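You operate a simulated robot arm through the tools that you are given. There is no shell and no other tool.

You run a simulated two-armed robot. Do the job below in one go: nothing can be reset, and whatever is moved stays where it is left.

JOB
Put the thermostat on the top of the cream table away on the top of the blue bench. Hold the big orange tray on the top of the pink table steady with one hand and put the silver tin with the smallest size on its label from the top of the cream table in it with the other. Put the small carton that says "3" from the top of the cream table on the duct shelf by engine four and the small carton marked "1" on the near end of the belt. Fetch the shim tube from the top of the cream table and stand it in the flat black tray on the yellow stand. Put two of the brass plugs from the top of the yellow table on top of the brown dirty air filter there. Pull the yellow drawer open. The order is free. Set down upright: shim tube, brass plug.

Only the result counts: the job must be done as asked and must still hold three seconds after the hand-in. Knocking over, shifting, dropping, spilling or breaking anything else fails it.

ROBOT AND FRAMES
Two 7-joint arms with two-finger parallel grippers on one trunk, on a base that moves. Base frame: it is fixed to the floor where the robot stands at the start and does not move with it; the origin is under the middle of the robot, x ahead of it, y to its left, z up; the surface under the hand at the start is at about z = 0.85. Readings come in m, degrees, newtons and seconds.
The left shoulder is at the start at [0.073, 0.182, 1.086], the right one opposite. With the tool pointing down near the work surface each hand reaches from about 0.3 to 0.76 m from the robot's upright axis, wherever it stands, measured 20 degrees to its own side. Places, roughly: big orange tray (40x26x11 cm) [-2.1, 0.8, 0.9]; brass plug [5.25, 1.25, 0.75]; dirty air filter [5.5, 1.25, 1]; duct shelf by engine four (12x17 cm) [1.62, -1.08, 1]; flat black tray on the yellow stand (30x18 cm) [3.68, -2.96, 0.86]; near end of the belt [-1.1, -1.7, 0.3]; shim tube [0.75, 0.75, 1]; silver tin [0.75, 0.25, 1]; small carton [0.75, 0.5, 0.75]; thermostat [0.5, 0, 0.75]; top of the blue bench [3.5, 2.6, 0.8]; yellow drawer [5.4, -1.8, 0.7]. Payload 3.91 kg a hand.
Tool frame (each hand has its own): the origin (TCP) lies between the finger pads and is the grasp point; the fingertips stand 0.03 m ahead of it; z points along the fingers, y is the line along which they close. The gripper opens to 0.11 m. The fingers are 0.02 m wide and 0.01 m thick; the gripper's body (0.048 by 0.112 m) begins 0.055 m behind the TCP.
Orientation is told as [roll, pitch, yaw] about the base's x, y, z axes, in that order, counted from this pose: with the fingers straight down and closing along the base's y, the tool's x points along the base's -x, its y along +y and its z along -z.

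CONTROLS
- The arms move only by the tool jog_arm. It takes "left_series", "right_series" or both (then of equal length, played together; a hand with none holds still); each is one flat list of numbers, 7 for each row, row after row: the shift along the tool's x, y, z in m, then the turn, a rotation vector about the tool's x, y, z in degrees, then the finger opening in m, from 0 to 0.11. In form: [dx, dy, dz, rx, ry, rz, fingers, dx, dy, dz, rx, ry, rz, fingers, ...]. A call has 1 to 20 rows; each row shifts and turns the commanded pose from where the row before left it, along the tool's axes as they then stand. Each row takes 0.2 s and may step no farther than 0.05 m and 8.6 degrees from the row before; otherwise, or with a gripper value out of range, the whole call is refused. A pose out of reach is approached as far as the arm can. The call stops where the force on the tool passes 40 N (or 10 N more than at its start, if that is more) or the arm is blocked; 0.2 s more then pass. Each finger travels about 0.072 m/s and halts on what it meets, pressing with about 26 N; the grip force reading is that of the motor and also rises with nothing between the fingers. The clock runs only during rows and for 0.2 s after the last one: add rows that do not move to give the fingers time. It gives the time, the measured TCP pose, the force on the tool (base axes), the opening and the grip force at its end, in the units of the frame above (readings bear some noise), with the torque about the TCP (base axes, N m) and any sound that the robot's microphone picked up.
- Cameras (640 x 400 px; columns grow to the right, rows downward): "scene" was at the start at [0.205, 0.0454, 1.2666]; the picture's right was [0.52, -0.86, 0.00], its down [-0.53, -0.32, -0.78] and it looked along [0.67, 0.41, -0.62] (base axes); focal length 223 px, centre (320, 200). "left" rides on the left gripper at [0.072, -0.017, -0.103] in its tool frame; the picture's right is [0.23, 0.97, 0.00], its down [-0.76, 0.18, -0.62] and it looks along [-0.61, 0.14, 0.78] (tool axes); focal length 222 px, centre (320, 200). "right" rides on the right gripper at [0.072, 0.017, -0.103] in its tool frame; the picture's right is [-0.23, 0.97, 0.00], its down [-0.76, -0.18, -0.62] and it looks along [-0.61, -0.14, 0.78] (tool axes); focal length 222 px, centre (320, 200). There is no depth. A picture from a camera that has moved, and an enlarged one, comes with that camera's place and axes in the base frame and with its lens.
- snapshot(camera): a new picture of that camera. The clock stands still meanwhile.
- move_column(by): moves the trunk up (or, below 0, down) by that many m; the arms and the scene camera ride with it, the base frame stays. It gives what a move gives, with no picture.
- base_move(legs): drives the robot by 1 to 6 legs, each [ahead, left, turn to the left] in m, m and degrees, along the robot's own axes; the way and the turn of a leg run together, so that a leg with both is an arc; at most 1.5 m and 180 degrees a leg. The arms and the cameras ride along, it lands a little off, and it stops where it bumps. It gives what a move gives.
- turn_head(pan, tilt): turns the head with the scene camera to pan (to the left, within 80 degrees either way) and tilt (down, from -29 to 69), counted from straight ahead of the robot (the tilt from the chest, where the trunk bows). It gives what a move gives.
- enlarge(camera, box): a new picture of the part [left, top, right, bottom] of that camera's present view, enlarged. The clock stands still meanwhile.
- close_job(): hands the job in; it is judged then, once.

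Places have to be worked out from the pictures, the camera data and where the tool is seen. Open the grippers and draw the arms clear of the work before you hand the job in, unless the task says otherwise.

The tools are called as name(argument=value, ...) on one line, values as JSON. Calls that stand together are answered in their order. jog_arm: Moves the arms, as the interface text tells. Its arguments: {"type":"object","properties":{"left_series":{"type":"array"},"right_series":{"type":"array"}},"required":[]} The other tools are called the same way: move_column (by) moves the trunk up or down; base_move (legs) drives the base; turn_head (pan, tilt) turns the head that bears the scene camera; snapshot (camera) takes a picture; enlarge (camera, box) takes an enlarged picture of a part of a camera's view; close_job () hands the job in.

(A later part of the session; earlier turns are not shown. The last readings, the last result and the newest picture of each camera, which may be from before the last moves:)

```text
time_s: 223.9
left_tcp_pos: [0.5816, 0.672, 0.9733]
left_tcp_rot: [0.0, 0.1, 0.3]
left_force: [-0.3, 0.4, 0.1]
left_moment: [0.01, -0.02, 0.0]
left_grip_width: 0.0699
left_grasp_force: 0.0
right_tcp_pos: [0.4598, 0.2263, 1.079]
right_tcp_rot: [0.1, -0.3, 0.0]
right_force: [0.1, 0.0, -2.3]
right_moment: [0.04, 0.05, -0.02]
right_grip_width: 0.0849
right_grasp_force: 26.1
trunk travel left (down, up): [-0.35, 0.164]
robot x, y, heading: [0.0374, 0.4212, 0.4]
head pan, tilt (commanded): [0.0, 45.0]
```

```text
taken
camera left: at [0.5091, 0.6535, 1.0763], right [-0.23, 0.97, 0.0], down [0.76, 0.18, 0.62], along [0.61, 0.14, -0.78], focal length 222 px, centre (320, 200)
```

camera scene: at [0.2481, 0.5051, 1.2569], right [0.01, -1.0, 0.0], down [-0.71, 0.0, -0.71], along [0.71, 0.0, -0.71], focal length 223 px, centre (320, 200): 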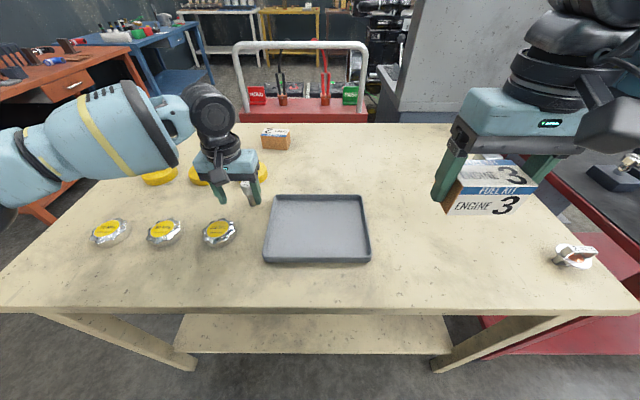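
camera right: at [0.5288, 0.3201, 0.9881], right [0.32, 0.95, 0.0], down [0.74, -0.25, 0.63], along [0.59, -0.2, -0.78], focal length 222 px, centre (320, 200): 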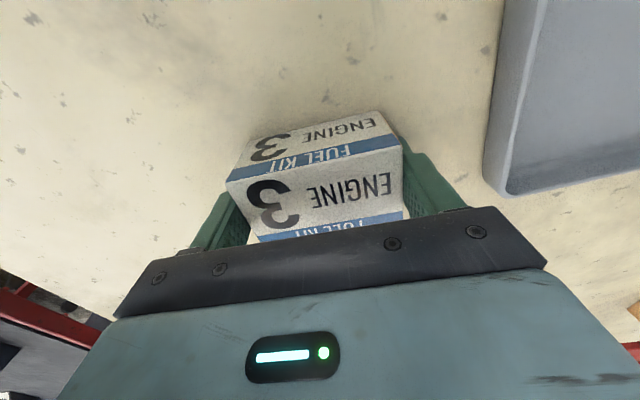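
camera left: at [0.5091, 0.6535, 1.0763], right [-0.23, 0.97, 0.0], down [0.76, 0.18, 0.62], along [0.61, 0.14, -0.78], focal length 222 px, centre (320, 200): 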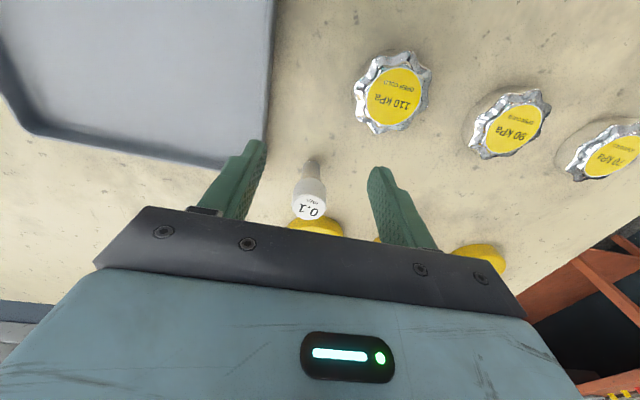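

The tube is at [0.637, 0.675]. I move forward above it at this height, then descend around the cap.

jog_arm(left_series=[-0.0185, 0.001, 0, 0, 0, 0, 0.07, -0.0185, 0.001, 0, 0, 0, 0, 0.07, -0.0185, 0.001, 0, 0, 0, 0, 0.07, 0, 0, 0, 0, 0, 0, 0.07])

snapshot(camera="left")

```text
time_s: 224.9
left_tcp_pos: [0.6379, 0.6754, 0.9732]
left_tcp_rot: [0.0, 0.0, 0.3]
left_force: [0.3, 1.8, -0.3]
left_moment: [0.03, -0.02, 0.01]
left_grip_width: 0.0701
left_grasp_force: 0.0
right_tcp_pos: [0.4596, 0.2265, 1.0805]
right_tcp_rot: [0.1, -0.3, 0.0]
right_force: [-0.5, 0.4, -1.8]
right_moment: [0.03, -0.04, 0.0]
right_grip_width: 0.0846
right_grasp_force: 25.3
trunk travel left (down, up): [-0.35, 0.164]
robot x, y, heading: [0.0321, 0.4293, 0.4]
head pan, tilt (commanded): [0.0, 45.0]
```

```text
taken
camera left: at [0.5646, 0.657, 1.077], right [-0.23, 0.97, 0.0], down [0.76, 0.18, 0.62], along [0.61, 0.15, -0.78], focal length 222 px, centre (320, 200)
```

left: 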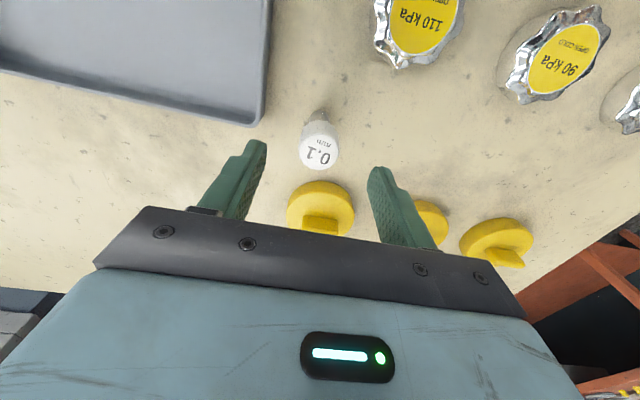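

Perfectly aligned over the cap. I descend 6.5 cm and close gently.

jog_arm(left_series=[0, 0, 0.03, 0, 0, 0, 0.07, 0, 0, 0.02, 0, 0, 0, 0.07, 0, 0, 0.015, 0, 0, 0, 0.07, 0, 0, 0, 0, 0, 0, 0.07, 0, 0, 0, 0, 0, 0, 0.05, 0, 0, 0, 0, 0, 0, 0.03, 0, 0, 0, 0, 0, 0, 0.02, 0, 0, 0, 0, 0, 0, 0.02, 0, 0, 0, 0, 0, 0, 0.02])

snapshot(camera="left")

```text
time_s: 226.9
left_tcp_pos: [0.6364, 0.6753, 0.9081]
left_tcp_rot: [0.0, -0.1, 0.4]
left_force: [-0.1, -0.1, -0.1]
left_moment: [0.02, -0.01, 0.0]
left_grip_width: 0.0306
left_grasp_force: 26.0
right_tcp_pos: [0.4612, 0.2269, 1.0798]
right_tcp_rot: [0.0, -0.2, 0.0]
right_force: [0.3, -0.2, -2.5]
right_moment: [0.01, 0.0, -0.01]
right_grip_width: 0.0846
right_grasp_force: 25.7
trunk travel left (down, up): [-0.35, 0.164]
robot x, y, heading: [0.0357, 0.421, 0.2]
head pan, tilt (commanded): [0.0, 45.0]
```

```text
taken
camera left: at [0.5639, 0.6565, 1.0107], right [-0.23, 0.97, 0.0], down [0.76, 0.18, 0.62], along [0.61, 0.14, -0.78], focal length 222 px, centre (320, 200)
```

left: 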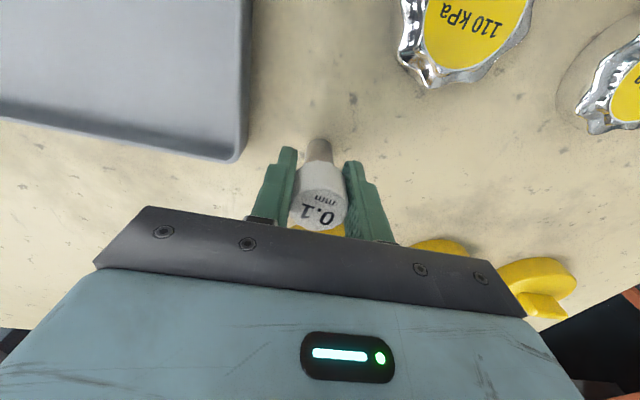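

The cap is gripped (0.0306 m). I lift it and draw it back diagonally.

jog_arm(left_series=[0, 0, -0.03, 0, 0, 0, 0.02, 0, 0, -0.035, 0, 0, 0, 0.02, 0.03, 0, -0.025, 0, 0, 0, 0.02, 0.035, 0, -0.025, 0, 0, 0, 0.02, 0.035, 0, -0.025, 0, 0, 0, 0.02, 0.035, 0, -0.02, 0, 0, 0, 0.02, 0.035, 0, 0, 0, 0, 0, 0.02])

turn_head(pan=-60, tilt=15)

snapshot(camera="left")

snapshot(camera="scene")

```text
time_s: 228.5
left_tcp_pos: [0.4644, 0.6737, 1.0682]
left_tcp_rot: [-0.1, 0.0, 0.2]
left_force: [-1.1, 0.1, -0.1]
left_moment: [0.01, -0.03, 0.0]
left_grip_width: 0.0306
left_grasp_force: 25.9
right_tcp_pos: [0.4607, 0.2263, 1.0808]
right_tcp_rot: [0.2, -0.3, 0.1]
right_force: [-0.7, 0.5, -2.3]
right_moment: [0.01, -0.05, 0.0]
right_grip_width: 0.0848
right_grasp_force: 26.2
trunk travel left (down, up): [-0.35, 0.164]
robot x, y, heading: [0.036, 0.4242, 0.4]
head pan, tilt (commanded): [0.0, 45.0]
```

```text
time_s: 229.8
left_tcp_pos: [0.466, 0.6732, 1.0676]
left_tcp_rot: [0.1, 0.0, 0.3]
left_force: [0.3, 0.6, -1.4]
left_moment: [-0.01, 0.0, -0.07]
left_grip_width: 0.0306
left_grasp_force: 25.6
right_tcp_pos: [0.4599, 0.2261, 1.0796]
right_tcp_rot: [0.1, -0.2, 0.1]
right_force: [-0.1, -0.6, -2.3]
right_moment: [0.0, 0.01, -0.02]
right_grip_width: 0.0849
right_grasp_force: 25.9
trunk travel left (down, up): [-0.35, 0.164]
robot x, y, heading: [0.0329, 0.4233, 0.2]
head pan, tilt (commanded): [-60.0, 15.0]
```

```text
taken
camera left: at [0.3928, 0.6552, 1.1705], right [-0.23, 0.97, 0.0], down [0.76, 0.18, 0.62], along [0.61, 0.14, -0.78], focal length 222 px, centre (320, 200)
```

left: 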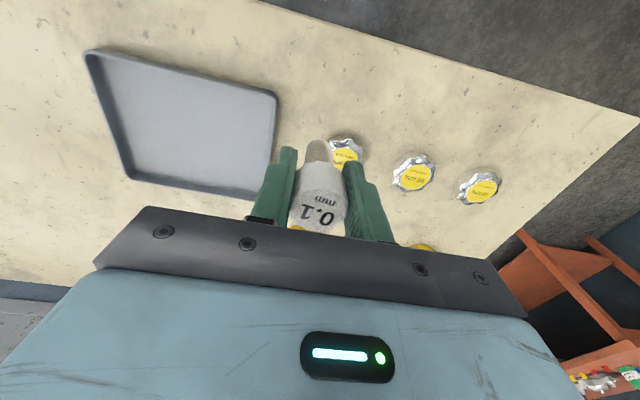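

```text
taken
camera scene: at [0.215, 0.3455, 1.3036], right [-0.86, -0.51, 0.0], down [-0.13, 0.22, -0.97], along [0.49, -0.83, -0.26], focal length 223 px, centre (320, 200)
```

scene: 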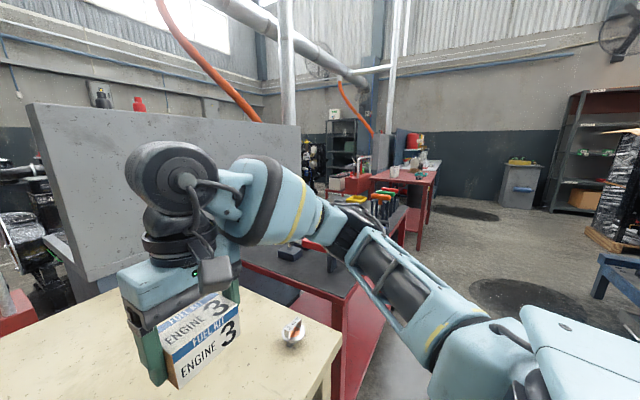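

Both objects are held. I back away from the table and slide to the right, past the red cart, to see the way to the duct shelf.

base_move(legs=[[-0.35, 0, 0], [0, -1.5, 0], [0, -0.6, 0]])

turn_head(pan=0, tilt=15)

snapshot(camera="scene")

turn_head(pan=-50, tilt=15)

snapshot(camera="scene")

```text
time_s: 250.2
left_tcp_pos: [0.0932, -1.4317, 1.067]
left_tcp_rot: [0.0, 0.0, -1.6]
left_force: [0.3, 0.7, -0.1]
left_moment: [0.01, -0.02, 0.0]
left_grip_width: 0.0306
left_grasp_force: 26.0
right_tcp_pos: [0.0739, -1.8777, 1.0797]
right_tcp_rot: [0.1, -0.3, -1.9]
right_force: [-1.1, 0.2, -1.7]
right_moment: [0.01, 0.01, -0.04]
right_grip_width: 0.0851
right_grasp_force: 25.9
trunk travel left (down, up): [-0.35, 0.164]
robot x, y, heading: [-0.3385, -1.667, -1.9]
head pan, tilt (commanded): [-60.0, 15.0]
```

```text
time_s: 251.6
left_tcp_pos: [0.0949, -1.4313, 1.068]
left_tcp_rot: [0.0, 0.0, -1.6]
left_force: [0.1, 0.3, -0.4]
left_moment: [0.0, 0.02, 0.0]
left_grip_width: 0.0305
left_grasp_force: 26.4
right_tcp_pos: [0.0752, -1.8767, 1.0801]
right_tcp_rot: [0.0, -0.3, -2.0]
right_force: [0.6, -0.3, -2.7]
right_moment: [-0.05, -0.02, -0.03]
right_grip_width: 0.0845
right_grasp_force: 26.0
trunk travel left (down, up): [-0.35, 0.164]
robot x, y, heading: [-0.3448, -1.6657, -1.6]
head pan, tilt (commanded): [0.0, 15.0]
```

```text
taken
camera scene: at [-0.118, -1.6704, 1.3036], right [-0.03, -1.0, 0.0], down [-0.26, 0.01, -0.97], along [0.97, -0.03, -0.26], focal length 223 px, centre (320, 200)
```

scene: 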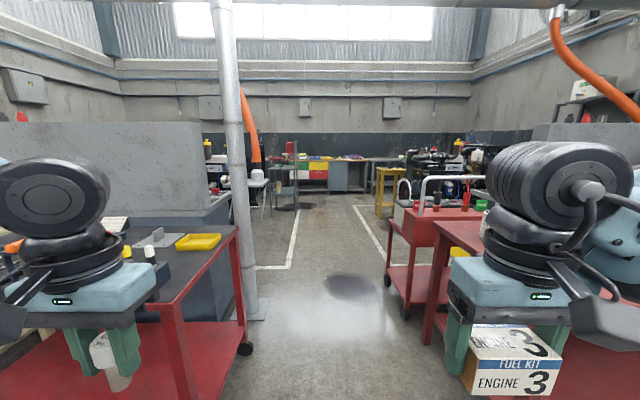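

```text
time_s: 252.7
left_tcp_pos: [0.0948, -1.4312, 1.0672]
left_tcp_rot: [0.0, 0.1, -1.6]
left_force: [0.7, -0.2, -0.7]
left_moment: [-0.01, 0.03, 0.0]
left_grip_width: 0.0306
left_grasp_force: 25.3
right_tcp_pos: [0.0749, -1.8784, 1.0787]
right_tcp_rot: [0.1, -0.3, -1.8]
right_force: [0.6, -0.3, -2.2]
right_moment: [-0.01, -0.03, 0.03]
right_grip_width: 0.0847
right_grasp_force: 25.9
trunk travel left (down, up): [-0.35, 0.164]
robot x, y, heading: [-0.3416, -1.6618, -1.7]
head pan, tilt (commanded): [-50.0, 15.0]
```

```text
taken
camera scene: at [-0.1533, -1.7409, 1.3036], right [-0.78, -0.62, 0.0], down [-0.16, 0.2, -0.97], along [0.6, -0.76, -0.26], focal length 223 px, centre (320, 200)
```

scene: 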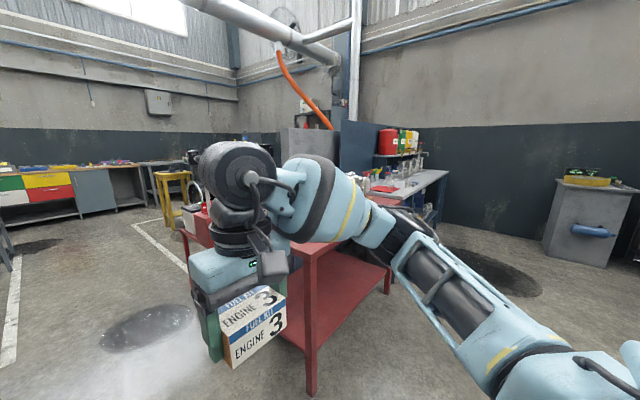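

The aisle runs along y ≈ -1.75; the duct pole is at about [1.38, -1.2]. I raise the trunk so the elbows pass above the carts, drive forward along the aisle and look for the shelf.

move_column(by=0.16)

base_move(legs=[[0, -0.08, 1.7], [1.0, 0, 0]])

turn_head(pan=35, tilt=18)

snapshot(camera="scene")

turn_head(pan=-20, tilt=18)

snapshot(camera="scene")

```text
time_s: 254.6
left_tcp_pos: [0.0946, -1.4312, 1.2259]
left_tcp_rot: [0.0, 0.1, -1.6]
left_force: [-0.7, -0.4, -0.3]
left_moment: [-0.02, -0.01, -0.03]
left_grip_width: 0.0305
left_grasp_force: 26.2
right_tcp_pos: [0.0755, -1.8771, 1.2385]
right_tcp_rot: [0.1, -0.1, -1.9]
right_force: [-0.3, -0.2, -2.4]
right_moment: [-0.02, 0.02, -0.01]
right_grip_width: 0.0847
right_grasp_force: 26.4
trunk travel left (down, up): [-0.51, 0.004]
robot x, y, heading: [-0.3416, -1.6636, -1.5]
head pan, tilt (commanded): [-50.0, 15.0]
```

```text
time_s: 260.8
left_tcp_pos: [1.1057, -1.5055, 1.2288]
left_tcp_rot: [0.1, -0.2, -0.5]
left_force: [0.4, -0.2, -0.4]
left_moment: [0.02, 0.02, 0.05]
left_grip_width: 0.0307
left_grasp_force: 25.4
right_tcp_pos: [1.0928, -1.9519, 1.24]
right_tcp_rot: [0.2, -0.4, -0.7]
right_force: [0.6, 0.6, -1.6]
right_moment: [0.03, -0.01, -0.03]
right_grip_width: 0.0847
right_grasp_force: 25.7
trunk travel left (down, up): [-0.51, 0.004]
robot x, y, heading: [0.6726, -1.7463, -0.6]
head pan, tilt (commanded): [-50.0, 15.0]
```

```text
time_s: 262.4
left_tcp_pos: [1.1054, -1.5051, 1.2271]
left_tcp_rot: [0.0, -0.1, -0.5]
left_force: [-0.2, -0.3, 0.3]
left_moment: [-0.01, -0.01, 0.01]
left_grip_width: 0.0306
left_grasp_force: 25.8
right_tcp_pos: [1.0942, -1.9523, 1.239]
right_tcp_rot: [0.1, -0.4, -0.9]
right_force: [-0.1, 0.7, -1.4]
right_moment: [-0.03, 0.02, 0.01]
right_grip_width: 0.0847
right_grasp_force: 25.9
trunk travel left (down, up): [-0.51, 0.004]
robot x, y, heading: [0.6717, -1.7474, -0.5]
head pan, tilt (commanded): [35.0, 18.0]
```

```text
taken
camera scene: at [0.7647, -1.6941, 1.4829], right [0.57, -0.82, 0.0], down [-0.25, -0.17, -0.95], along [0.78, 0.54, -0.31], focal length 223 px, centre (320, 200)
```

scene: 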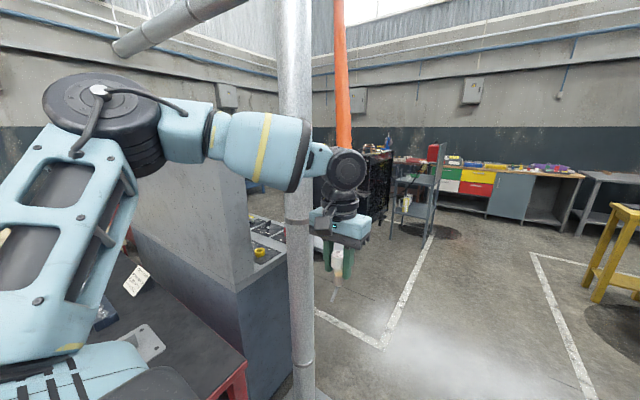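

```text
time_s: 263.6
left_tcp_pos: [1.1047, -1.5057, 1.2279]
left_tcp_rot: [0.1, 0.0, -0.5]
left_force: [-0.9, -0.4, -0.3]
left_moment: [0.03, 0.01, -0.01]
left_grip_width: 0.0306
left_grasp_force: 26.1
right_tcp_pos: [1.0942, -1.9523, 1.2399]
right_tcp_rot: [0.0, -0.3, -0.8]
right_force: [0.6, -1.1, -2.4]
right_moment: [0.04, -0.01, -0.01]
right_grip_width: 0.085
right_grasp_force: 25.9
trunk travel left (down, up): [-0.51, 0.004]
robot x, y, heading: [0.6735, -1.7481, -0.5]
head pan, tilt (commanded): [-20.0, 18.0]
```

```text
taken
camera scene: at [0.7752, -1.7795, 1.4828], right [-0.35, -0.94, 0.0], down [-0.29, 0.11, -0.95], along [0.89, -0.33, -0.31], focal length 223 px, centre (320, 200)
```

scene: 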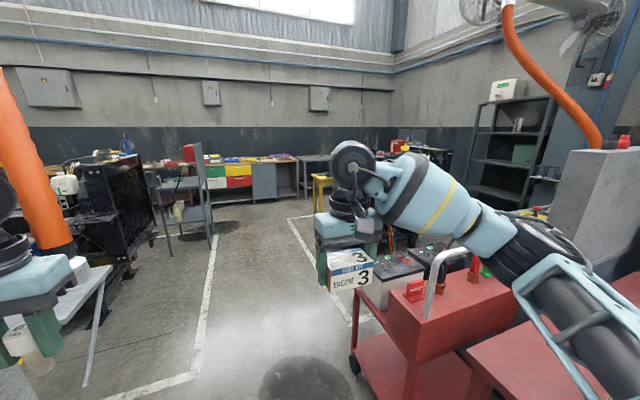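

The orange hose ends at a small white shelf near the left hand's side – likely the duct shelf. I look there directly.

turn_head(pan=12, tilt=20)

snapshot(camera="scene")

enlarge(camera="scene", box=[80, 100, 320, 340])

```text
time_s: 264.6
left_tcp_pos: [1.1057, -1.5058, 1.2278]
left_tcp_rot: [0.0, 0.0, -0.5]
left_force: [0.0, -0.4, 0.1]
left_moment: [0.0, 0.02, 0.03]
left_grip_width: 0.0305
left_grasp_force: 25.8
right_tcp_pos: [1.0947, -1.9506, 1.2395]
right_tcp_rot: [0.0, -0.3, -0.8]
right_force: [0.0, 0.2, -1.6]
right_moment: [0.04, 0.05, -0.01]
right_grip_width: 0.0848
right_grasp_force: 26.3
trunk travel left (down, up): [-0.51, 0.004]
robot x, y, heading: [0.6758, -1.7496, -0.7]
head pan, tilt (commanded): [12.0, 20.0]
```

```text
taken
camera scene: at [0.779, -1.7284, 1.4796], right [0.2, -0.98, 0.0], down [-0.34, -0.07, -0.94], along [0.92, 0.19, -0.34], focal length 223 px, centre (320, 200)
```

scene: 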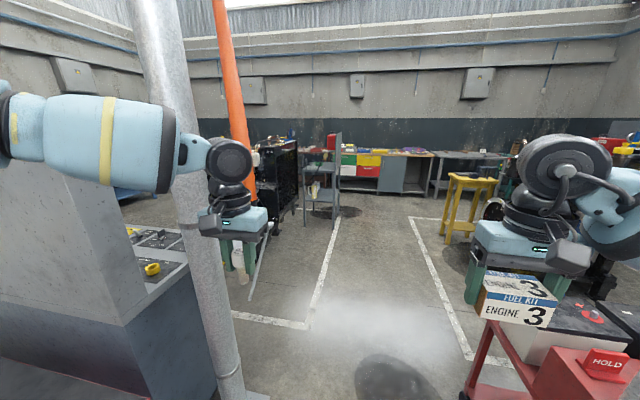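

```text
1.67 times, centred on (200, 220) of scene
camera zoom: at [0.779, -1.7284, 1.4796], right [0.2, -0.98, 0.0], down [-0.34, -0.07, -0.94], along [0.92, 0.19, -0.34], focal length 371 px, centre (520, 167)
```

zoom: 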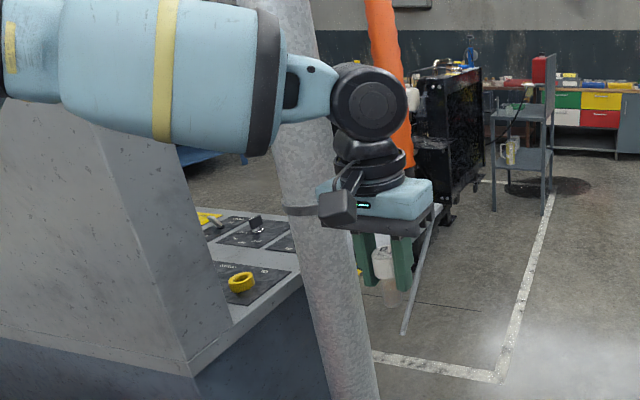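

The way ahead along y ≈ -1.8 is clear between the pole and the trolley. I drive 0.7 m farther and look into the engine bay on the left.

base_move(legs=[[0, -0.05, 0.7], [0.7, 0, 0]])

turn_head(pan=45, tilt=25)

snapshot(camera="scene")

turn_head(pan=78, tilt=25)

snapshot(camera="scene")

```text
time_s: 269.1
left_tcp_pos: [1.7973, -1.5423, 1.2279]
left_tcp_rot: [-0.1, -0.2, 0.6]
left_force: [0.3, -0.6, 0.3]
left_moment: [0.01, 0.0, 0.01]
left_grip_width: 0.0304
left_grasp_force: 26.0
right_tcp_pos: [1.7957, -1.9882, 1.2395]
right_tcp_rot: [0.0, -0.3, 0.3]
right_force: [-0.6, -0.8, -2.5]
right_moment: [-0.03, -0.03, -0.02]
right_grip_width: 0.0851
right_grasp_force: 26.1
trunk travel left (down, up): [-0.51, 0.004]
robot x, y, heading: [1.3677, -1.7906, 0.8]
head pan, tilt (commanded): [12.0, 20.0]
```

```text
time_s: 270.1
left_tcp_pos: [1.7968, -1.5425, 1.2274]
left_tcp_rot: [0.0, -0.1, 0.6]
left_force: [0.2, -0.8, -0.9]
left_moment: [0.01, -0.02, 0.0]
left_grip_width: 0.0302
left_grasp_force: 26.2
right_tcp_pos: [1.7952, -1.9872, 1.2399]
right_tcp_rot: [0.1, -0.3, 0.4]
right_force: [0.1, -0.1, -1.6]
right_moment: [0.0, -0.03, 0.0]
right_grip_width: 0.0847
right_grasp_force: 26.0
trunk travel left (down, up): [-0.51, 0.004]
robot x, y, heading: [1.3755, -1.7936, 1.0]
head pan, tilt (commanded): [45.0, 25.0]
```

```text
taken
camera scene: at [1.449, -1.7255, 1.4715], right [0.72, -0.7, 0.0], down [-0.3, -0.3, -0.91], along [0.63, 0.65, -0.42], focal length 223 px, centre (320, 200)
```

scene: 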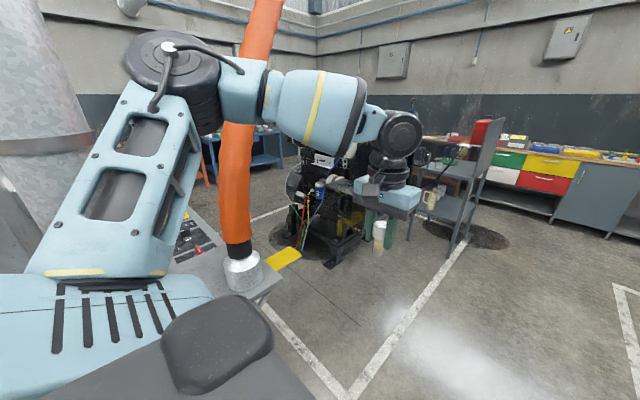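

```text
time_s: 271.1
left_tcp_pos: [1.7973, -1.5415, 1.2285]
left_tcp_rot: [0.1, 0.0, 0.7]
left_force: [0.6, -0.1, -1.2]
left_moment: [0.0, -0.02, 0.02]
left_grip_width: 0.0304
left_grasp_force: 26.0
right_tcp_pos: [1.7958, -1.9879, 1.2406]
right_tcp_rot: [0.1, -0.4, 0.4]
right_force: [-0.2, 0.2, -2.4]
right_moment: [0.01, -0.02, -0.01]
right_grip_width: 0.0848
right_grasp_force: 26.5
trunk travel left (down, up): [-0.51, 0.004]
robot x, y, heading: [1.3713, -1.7896, 0.9]
head pan, tilt (commanded): [78.0, 25.0]
```

```text
taken
camera scene: at [1.4029, -1.701, 1.4715], right [0.98, -0.2, 0.0], down [-0.08, -0.41, -0.91], along [0.18, 0.89, -0.42], focal length 223 px, centre (320, 200)
```

scene: 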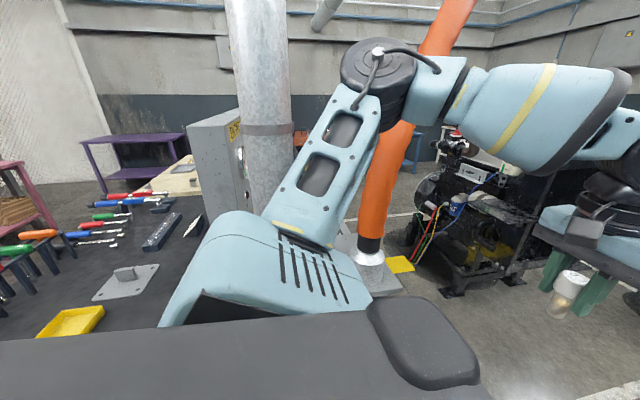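

I see the hose connector on a grey plate and a yellow plate beside it. I zoom in.

enlarge(camera="scene", box=[300, 190, 440, 310])

turn_head(pan=55, tilt=35)

enlarge(camera="scene", box=[160, 100, 400, 280])

```text
3.33 times, centred on (370, 250) of scene
camera zoom: at [1.4029, -1.701, 1.4715], right [0.98, -0.2, 0.0], down [-0.08, -0.41, -0.91], along [0.18, 0.89, -0.42], focal length 742 px, centre (153, 33)
```

zoom: 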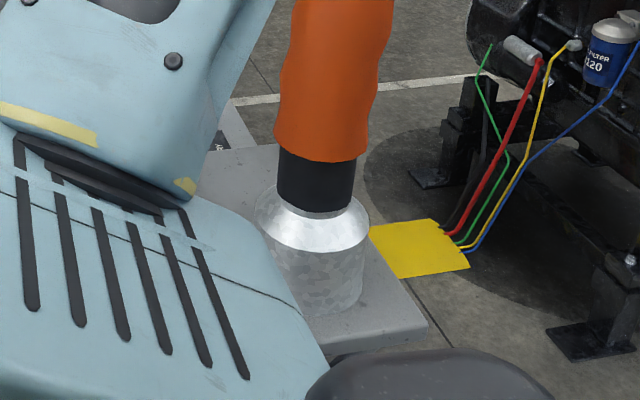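

```text
time_s: 272.0
left_tcp_pos: [1.7969, -1.5412, 1.2275]
left_tcp_rot: [0.0, 0.0, 0.7]
left_force: [-0.4, 0.3, 0.3]
left_moment: [0.01, 0.0, -0.03]
left_grip_width: 0.0306
left_grasp_force: 26.3
right_tcp_pos: [1.7955, -1.9882, 1.2402]
right_tcp_rot: [0.1, -0.3, 0.4]
right_force: [0.1, 0.0, -1.7]
right_moment: [0.03, 0.01, 0.0]
right_grip_width: 0.0843
right_grasp_force: 25.8
trunk travel left (down, up): [-0.51, 0.004]
robot x, y, heading: [1.3722, -1.7908, 0.6]
head pan, tilt (commanded): [55.0, 35.0]
```

```text
2.22 times, centred on (280, 190) of scene
camera zoom: at [1.4342, -1.7186, 1.4558], right [0.83, -0.56, 0.0], down [-0.32, -0.47, -0.82], along [0.46, 0.68, -0.57], focal length 495 px, centre (409, 222)
```

zoom: 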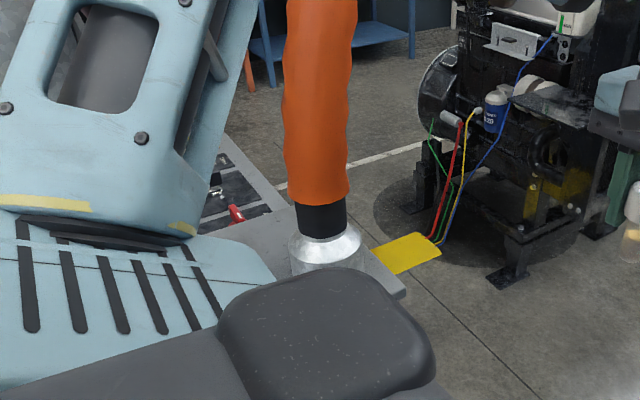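

I need an unobstructed view: I drive ahead a little, turn left to face the bay (+y) and look.

base_move(legs=[[0.33, -0.06, 0], [0, 0, 89.2]])

turn_head(pan=0, tilt=25)

snapshot(camera="scene")

enlarge(camera="scene", box=[180, 110, 400, 300])

```text
time_s: 277.9
left_tcp_pos: [1.4766, -1.4106, 1.2267]
left_tcp_rot: [0.0, 0.0, 88.3]
left_force: [0.2, 0.0, -0.2]
left_moment: [-0.04, -0.03, -0.01]
left_grip_width: 0.0306
left_grasp_force: 25.8
right_tcp_pos: [1.9226, -1.4322, 1.2402]
right_tcp_rot: [0.1, -0.3, 88.0]
right_force: [0.6, -0.6, -1.6]
right_moment: [-0.01, -0.03, -0.01]
right_grip_width: 0.0847
right_grasp_force: 25.7
trunk travel left (down, up): [-0.51, 0.004]
robot x, y, heading: [1.7067, -1.8489, 88.1]
head pan, tilt (commanded): [55.0, 35.0]
```

```text
time_s: 279.2
left_tcp_pos: [1.4761, -1.4112, 1.2261]
left_tcp_rot: [0.0, 0.0, 88.3]
left_force: [-0.8, -0.2, -0.7]
left_moment: [0.01, 0.03, -0.01]
left_grip_width: 0.0304
left_grasp_force: 26.4
right_tcp_pos: [1.9232, -1.4315, 1.2401]
right_tcp_rot: [0.1, -0.3, 87.9]
right_force: [0.3, 0.6, -1.2]
right_moment: [0.0, 0.02, 0.01]
right_grip_width: 0.0848
right_grasp_force: 26.6
trunk travel left (down, up): [-0.51, 0.004]
robot x, y, heading: [1.7052, -1.8467, 88.5]
head pan, tilt (commanded): [0.0, 25.0]
```

```text
taken
camera scene: at [1.7123, -1.7403, 1.4715], right [1.0, -0.03, 0.0], down [-0.01, -0.42, -0.91], along [0.03, 0.91, -0.42], focal length 223 px, centre (320, 200)
```

scene: 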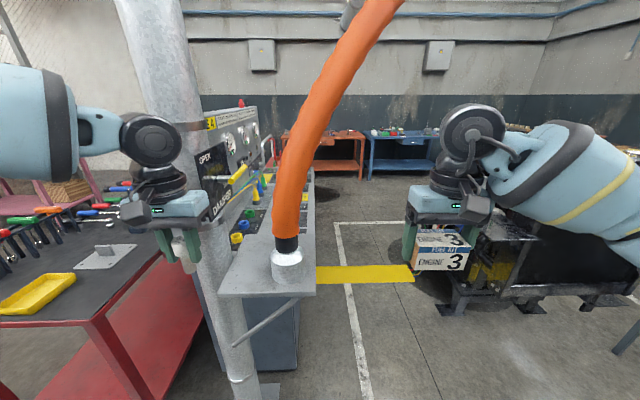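

```text
2.11 times, centred on (290, 205) of scene
camera zoom: at [1.7123, -1.7403, 1.4715], right [1.0, -0.03, 0.0], down [-0.01, -0.42, -0.91], along [0.03, 0.91, -0.42], focal length 469 px, centre (383, 190)
```

zoom: 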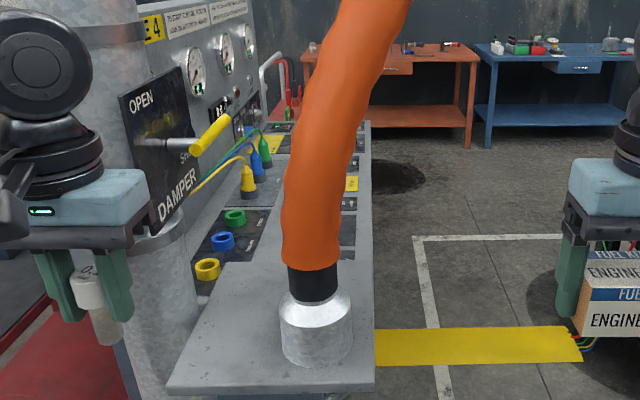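

Now it is clear: the grey "ENGINE 4" duct shelf carries the orange hose connector at about [1.63, -1.24]; the free area behind it is around [1.62, -1.07], z ≈ 1.0. I'll approach it from the bay side (+x), so I drive into the bay and turn to face -x at a safe distance from the hose.

base_move(legs=[[0, -0.75, 0], [0.3, 0, 0], [0, 0, 91.5]])

turn_head(pan=0, tilt=28)

snapshot(camera="scene")

```text
time_s: 291.6
left_tcp_pos: [2.0303, -1.8187, 1.2274]
left_tcp_rot: [0.0, -0.1, 180.0]
left_force: [0.2, 0.3, -0.5]
left_moment: [-0.01, -0.01, 0.0]
left_grip_width: 0.0307
left_grasp_force: 25.9
right_tcp_pos: [2.0382, -1.3719, 1.2396]
right_tcp_rot: [0.1, -0.3, 179.7]
right_force: [-0.1, -0.7, -1.7]
right_moment: [0.01, 0.0, 0.0]
right_grip_width: 0.0846
right_grasp_force: 26.3
trunk travel left (down, up): [-0.51, 0.004]
robot x, y, heading: [2.4604, -1.5752, -180.1]
head pan, tilt (commanded): [0.0, 25.0]
```

```text
time_s: 292.3
left_tcp_pos: [2.0308, -1.8182, 1.2275]
left_tcp_rot: [0.0, -0.1, 180.0]
left_force: [-0.3, 1.0, -0.5]
left_moment: [0.02, 0.04, -0.04]
left_grip_width: 0.0304
left_grasp_force: 25.5
right_tcp_pos: [2.0377, -1.3727, 1.2389]
right_tcp_rot: [0.0, -0.3, 179.7]
right_force: [-0.1, -0.7, -1.7]
right_moment: [0.01, 0.02, 0.03]
right_grip_width: 0.0848
right_grasp_force: 26.4
trunk travel left (down, up): [-0.51, 0.004]
robot x, y, heading: [2.4591, -1.574, -180.0]
head pan, tilt (commanded): [0.0, 28.0]
```

```text
taken
camera scene: at [2.354, -1.572, 1.4667], right [0.0, 1.0, 0.0], down [0.47, 0.0, -0.88], along [-0.88, 0.0, -0.47], focal length 223 px, centre (320, 200)
```

scene: 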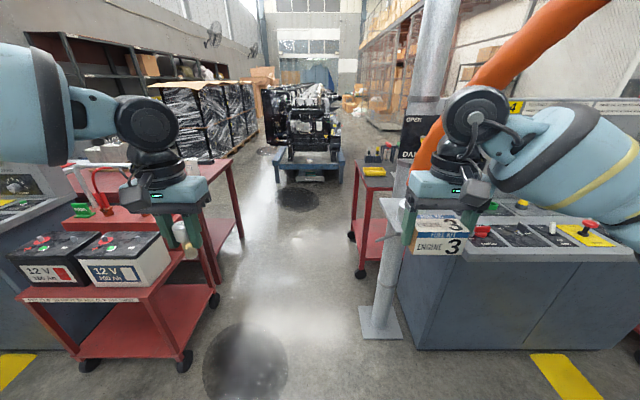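

I slide right to y ≈ -1.28 (still 0.35 m short of the hose) and look again.

base_move(legs=[[0, -0.3, 0]])

turn_head(pan=0, tilt=33)

snapshot(camera="scene")

snapshot(camera="right")

```text
time_s: 295.5
left_tcp_pos: [2.0303, -1.5189, 1.2277]
left_tcp_rot: [0.0, 0.0, 179.9]
left_force: [-0.1, -0.1, 0.8]
left_moment: [0.0, 0.01, 0.01]
left_grip_width: 0.0305
left_grasp_force: 25.9
right_tcp_pos: [2.039, -1.0716, 1.2391]
right_tcp_rot: [0.2, -0.3, 179.6]
right_force: [-0.5, 0.4, -1.8]
right_moment: [-0.01, 0.0, 0.0]
right_grip_width: 0.0843
right_grasp_force: 25.9
trunk travel left (down, up): [-0.51, 0.004]
robot x, y, heading: [2.4625, -1.2737, 179.9]
head pan, tilt (commanded): [0.0, 28.0]
```

```text
time_s: 296.1
left_tcp_pos: [2.0313, -1.5186, 1.2275]
left_tcp_rot: [0.0, 0.0, 179.9]
left_force: [-0.9, -1.0, -0.5]
left_moment: [0.01, -0.01, -0.02]
left_grip_width: 0.0303
left_grasp_force: 26.3
right_tcp_pos: [2.0382, -1.0724, 1.24]
right_tcp_rot: [0.1, -0.3, 179.6]
right_force: [0.9, 0.3, -2.2]
right_moment: [-0.01, 0.03, 0.01]
right_grip_width: 0.0846
right_grasp_force: 26.2
trunk travel left (down, up): [-0.51, 0.004]
robot x, y, heading: [2.4616, -1.272, 180.0]
head pan, tilt (commanded): [0.0, 33.0]
```

```text
taken
camera scene: at [2.3562, -1.2729, 1.4589], right [0.0, 1.0, 0.0], down [0.54, 0.0, -0.84], along [-0.84, 0.0, -0.54], focal length 223 px, centre (320, 200)
```

scene: 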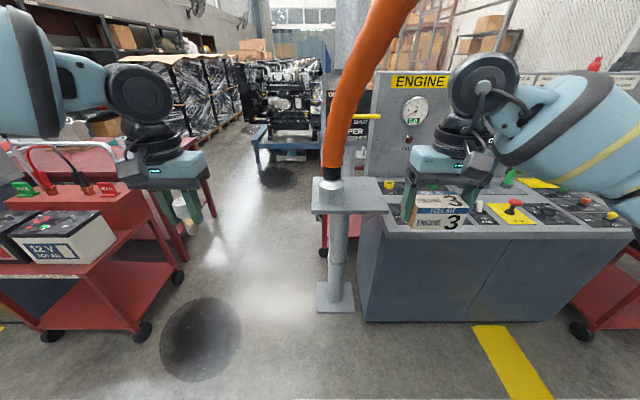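

```text
taken
camera right: at [2.112, -1.0893, 1.3429], right [-0.23, -0.97, 0.0], down [-0.76, 0.18, 0.63], along [-0.61, 0.14, -0.78], focal length 222 px, centre (320, 200)
```

right: 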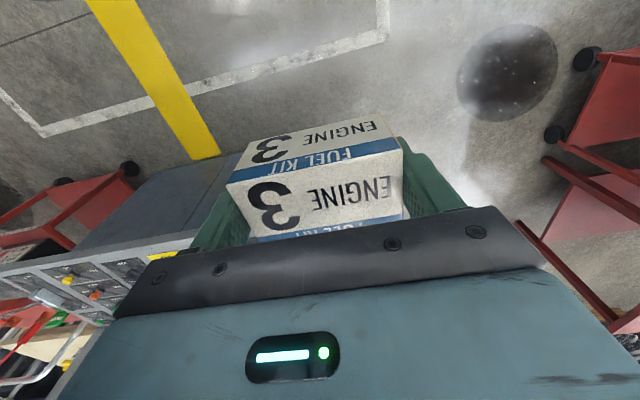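

I zoom in on the shelf to measure its free area.

enlarge(camera="scene", box=[280, 130, 430, 240])

```text
3.64 times, centred on (355, 185) of scene
camera zoom: at [2.3562, -1.2729, 1.4589], right [0.0, 1.0, 0.0], down [0.54, 0.0, -0.84], along [-0.84, 0.0, -0.54], focal length 810 px, centre (193, 254)
```

zoom: 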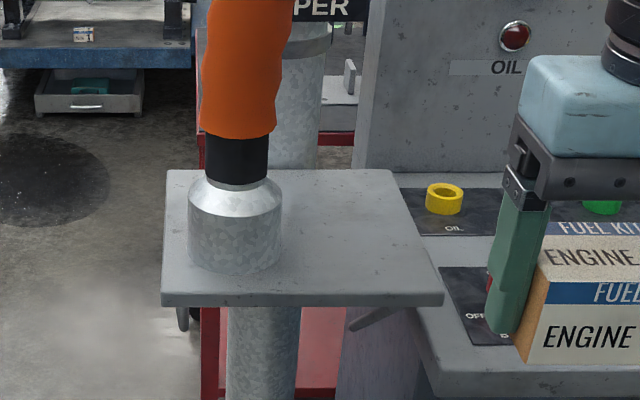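

The shelf spans about x 1.46–1.72, y -1.305 to -1.03 at z ≈ 1.0, with the hose cuff taking y < -1.178. The carton fits at about [1.62, -1.085]. I lower the right hand here first, then drive forward 0.24 m.

jog_arm(right_series=[0, 0, 0.035, 0, 0, 0, 0.06, 0, 0, 0.035, 0, 0, 0, 0.06, 0, 0, 0.035, 0, 0, 0, 0.06, 0, 0, 0.035, 0, 0, 0, 0.06])

base_move(legs=[[0.24, 0, 0]])

snapshot(camera="scene")

snapshot(camera="right")

```text
time_s: 297.1
left_tcp_pos: [2.0299, -1.5181, 1.2274]
left_tcp_rot: [-0.1, 0.0, 179.8]
left_force: [0.4, -0.6, 0.7]
left_moment: [-0.02, 0.01, 0.01]
left_grip_width: 0.0307
left_grasp_force: 26.3
right_tcp_pos: [2.0399, -1.0723, 1.0989]
right_tcp_rot: [0.3, -0.3, 179.5]
right_force: [-0.1, -0.1, -1.4]
right_moment: [0.0, 0.0, 0.03]
right_grip_width: 0.0844
right_grasp_force: 26.0
trunk travel left (down, up): [-0.51, 0.004]
robot x, y, heading: [2.463, -1.273, 180.0]
head pan, tilt (commanded): [0.0, 33.0]
```

```text
time_s: 298.9
left_tcp_pos: [1.7911, -1.517, 1.2286]
left_tcp_rot: [0.0, -0.1, 179.7]
left_force: [0.3, -0.6, -0.5]
left_moment: [0.0, -0.01, 0.01]
left_grip_width: 0.0305
left_grasp_force: 26.5
right_tcp_pos: [1.8005, -1.0717, 1.1014]
right_tcp_rot: [0.1, -0.3, 179.5]
right_force: [0.6, -0.2, -1.9]
right_moment: [-0.01, -0.01, -0.02]
right_grip_width: 0.0849
right_grasp_force: 25.9
trunk travel left (down, up): [-0.51, 0.004]
robot x, y, heading: [2.2224, -1.2723, 179.5]
head pan, tilt (commanded): [0.0, 33.0]
```

```text
taken
camera scene: at [2.1173, -1.272, 1.459], right [0.0, 1.0, 0.0], down [0.54, 0.0, -0.84], along [-0.84, 0.0, -0.54], focal length 223 px, centre (320, 200)
```

scene: 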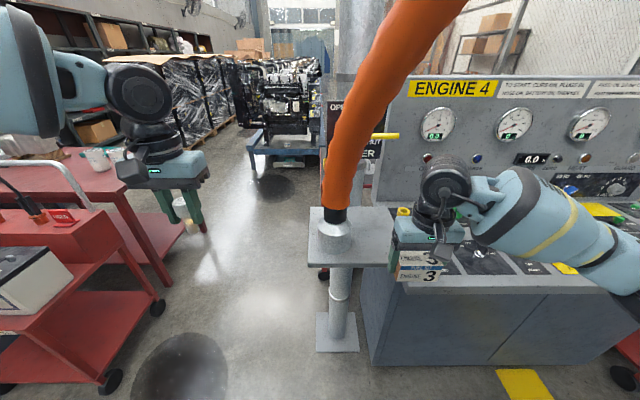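

```text
taken
camera right: at [1.8739, -1.0881, 1.2046], right [-0.24, -0.97, 0.0], down [-0.76, 0.19, 0.63], along [-0.61, 0.15, -0.78], focal length 222 px, centre (320, 200)
```

right: 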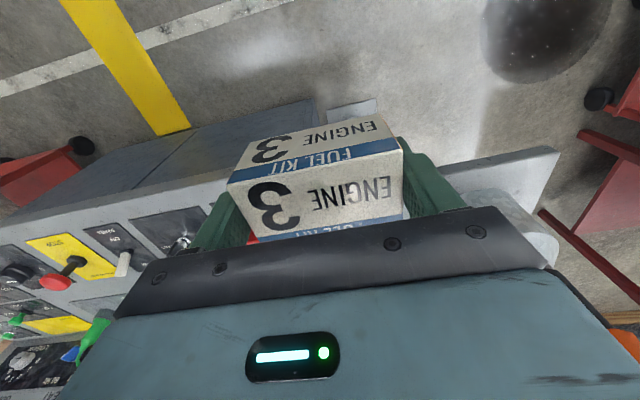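

Clear so far: the hand is right of the hose. I move the carton forward 18 cm over the shelf at z ≈ 1.10.

jog_arm(right_series=[-0.045, 0.0033, 0, 0, 0, 0, 0.06, -0.045, 0.0033, 0, 0, 0, 0, 0.06, -0.045, 0.0033, 0, 0, 0, 0, 0.06, -0.045, 0.0033, 0, 0, 0, 0, 0.06, 0, 0, 0, 0, 0, 0, 0.06])

snapshot(camera="right")

enlarge(camera="scene", box=[280, 120, 460, 290])

```text
time_s: 300.1
left_tcp_pos: [1.7914, -1.5154, 1.2286]
left_tcp_rot: [0.0, -0.2, 179.7]
left_force: [0.8, 0.3, 0.1]
left_moment: [0.02, -0.01, -0.01]
left_grip_width: 0.0306
left_grasp_force: 25.9
right_tcp_pos: [1.6181, -1.083, 1.1005]
right_tcp_rot: [0.0, -0.4, 179.5]
right_force: [1.2, -1.1, -2.1]
right_moment: [0.01, 0.01, 0.02]
right_grip_width: 0.0849
right_grasp_force: 25.6
trunk travel left (down, up): [-0.51, 0.004]
robot x, y, heading: [2.2233, -1.2755, 179.7]
head pan, tilt (commanded): [0.0, 33.0]
```

```text
taken
camera right: at [1.6919, -1.0999, 1.2047], right [-0.24, -0.97, 0.0], down [-0.76, 0.19, 0.63], along [-0.61, 0.14, -0.78], focal length 222 px, centre (320, 200)
```

right: 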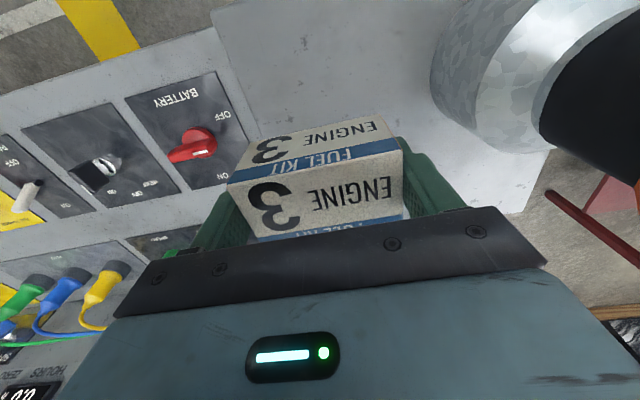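

```text
2.35 times, centred on (370, 205) of scene
camera zoom: at [2.1173, -1.2712, 1.4589], right [0.0, 1.0, 0.0], down [0.54, 0.0, -0.84], along [-0.84, 0.0, -0.54], focal length 524 px, centre (202, 188)
```

zoom: 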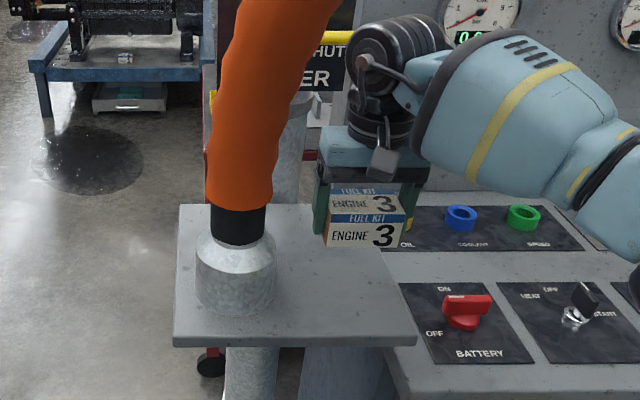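

The carton is over the free part, edges at y ≈ -1.126 to -1.041 inside the shelf edge at -1.025. I lower it stepwise.

jog_arm(right_series=[0, 0, 0.03, 0, 0, 0, 0.06, 0, 0, 0.02, 0, 0, 0, 0.06, 0, 0, 0.006, 0, 0, 0, 0.06, 0, 0, 0.004, 0, 0, 0, 0.06, 0, 0, 0, 0, 0, 0, 0.06])

```text
time_s: 301.3
left_tcp_pos: [1.7906, -1.5176, 1.2273]
left_tcp_rot: [0.0, -0.1, 179.7]
left_force: [0.2, -0.9, -1.0]
left_moment: [-0.03, 0.01, 0.0]
left_grip_width: 0.0306
left_grasp_force: 26.3
right_tcp_pos: [1.6189, -1.0825, 1.0424]
right_tcp_rot: [0.1, -0.3, 179.5]
right_force: [1.2, 0.2, -1.8]
right_moment: [0.0, 0.0, -0.02]
right_grip_width: 0.0847
right_grasp_force: 26.2
trunk travel left (down, up): [-0.51, 0.004]
robot x, y, heading: [2.2195, -1.2724, 179.8]
head pan, tilt (commanded): [0.0, 33.0]
```

No contact at z = 1.042 yet; I continue in small steps.

jog_arm(right_series=[0, 0, 0.004, 0, 0, 0, 0.06, 0, 0, 0.003, 0, 0, 0, 0.06, 0, 0, 0, 0, 0, 0, 0.06])

```text
time_s: 302.1
left_tcp_pos: [1.7908, -1.5176, 1.2271]
left_tcp_rot: [0.0, 0.0, 179.7]
left_force: [0.8, 0.1, -0.3]
left_moment: [0.0, -0.02, -0.01]
left_grip_width: 0.0306
left_grasp_force: 25.6
right_tcp_pos: [1.6203, -1.0833, 1.0359]
right_tcp_rot: [0.2, -0.3, 179.5]
right_force: [-0.3, 0.7, -1.3]
right_moment: [0.02, 0.0, 0.02]
right_grip_width: 0.0847
right_grasp_force: 25.9
trunk travel left (down, up): [-0.51, 0.004]
robot x, y, heading: [2.2221, -1.2736, 179.8]
head pan, tilt (commanded): [0.0, 33.0]
```

jog_arm(right_series=[0, 0, 0.003, 0, 0, 0, 0.06, 0, 0, 0.002, 0, 0, 0, 0.06, 0, 0, 0, 0, 0, 0, 0.06])

snapshot(camera="right")

```text
time_s: 302.9
left_tcp_pos: [1.7919, -1.5182, 1.2291]
left_tcp_rot: [0.0, -0.1, 179.8]
left_force: [0.7, -0.2, -0.2]
left_moment: [-0.01, -0.01, -0.01]
left_grip_width: 0.0305
left_grasp_force: 26.2
right_tcp_pos: [1.6202, -1.0824, 1.034]
right_tcp_rot: [0.2, -0.7, 179.4]
right_force: [-2.7, 4.3, 20.0]
right_moment: [0.43, -0.45, 0.05]
right_grip_width: 0.0849
right_grasp_force: 25.8
trunk travel left (down, up): [-0.51, 0.004]
robot x, y, heading: [2.2186, -1.2739, 179.8]
head pan, tilt (commanded): [0.0, 33.0]
```

```text
taken
camera right: at [1.6937, -1.0995, 1.1372], right [-0.24, -0.97, 0.01], down [-0.75, 0.19, 0.63], along [-0.61, 0.15, -0.78], focal length 222 px, centre (320, 200)
```

right: 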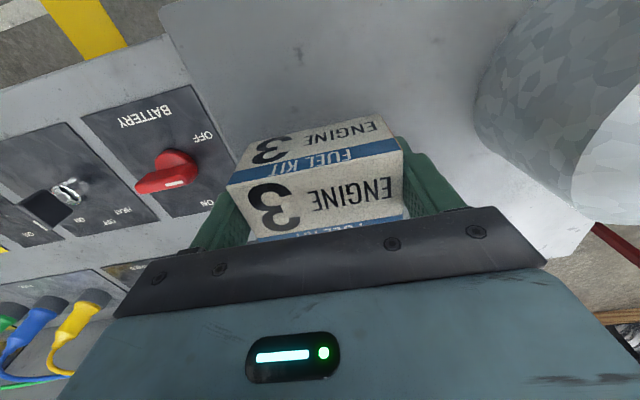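

Contact (20 N) at z = 1.034. I ease off 2 mm, open to 0.10 and lift straight up.

jog_arm(right_series=[0, 0, -0.002, 0, 0, 0, 0.06, 0, 0, 0, 0, 0, 0, 0.09, 0, 0, 0, 0, 0, 0, 0.1, 0, 0, 0, 0, 0, 0, 0.1, 0, 0, 0, 0, 0, 0, 0.1, 0, 0, -0.02, 0, 0, 0, 0.1, 0, 0, -0.035, 0, 0, 0, 0.1])

snapshot(camera="right")

enlarge(camera="scene", box=[280, 120, 460, 290])

```text
time_s: 304.5
left_tcp_pos: [1.7908, -1.5174, 1.2286]
left_tcp_rot: [-0.1, -0.1, 179.7]
left_force: [-0.3, 0.1, 0.4]
left_moment: [0.0, -0.02, -0.01]
left_grip_width: 0.0307
left_grasp_force: 25.7
right_tcp_pos: [1.6215, -1.0848, 1.0874]
right_tcp_rot: [0.1, -0.4, 179.4]
right_force: [-0.1, -0.2, -0.9]
right_moment: [-0.02, -0.03, 0.01]
right_grip_width: 0.1001
right_grasp_force: 0.0
trunk travel left (down, up): [-0.51, 0.004]
robot x, y, heading: [2.2231, -1.2742, 179.9]
head pan, tilt (commanded): [0.0, 33.0]
```

```text
taken
camera right: at [1.6951, -1.1015, 1.1914], right [-0.24, -0.97, 0.0], down [-0.76, 0.19, 0.63], along [-0.61, 0.15, -0.78], focal length 222 px, centre (320, 200)
```

right: 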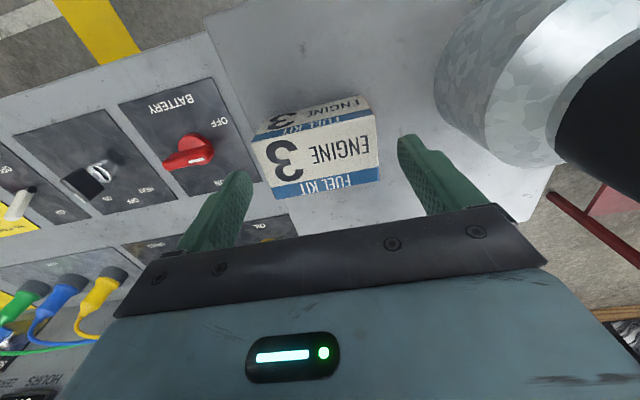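

```text
2.35 times, centred on (370, 205) of scene
camera zoom: at [2.1176, -1.2723, 1.459], right [0.0, 1.0, 0.0], down [0.54, 0.0, -0.84], along [-0.84, 0.0, -0.54], focal length 524 px, centre (202, 188)
```

zoom: 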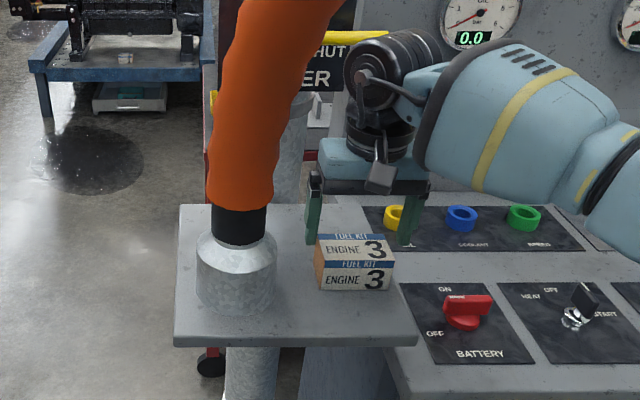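

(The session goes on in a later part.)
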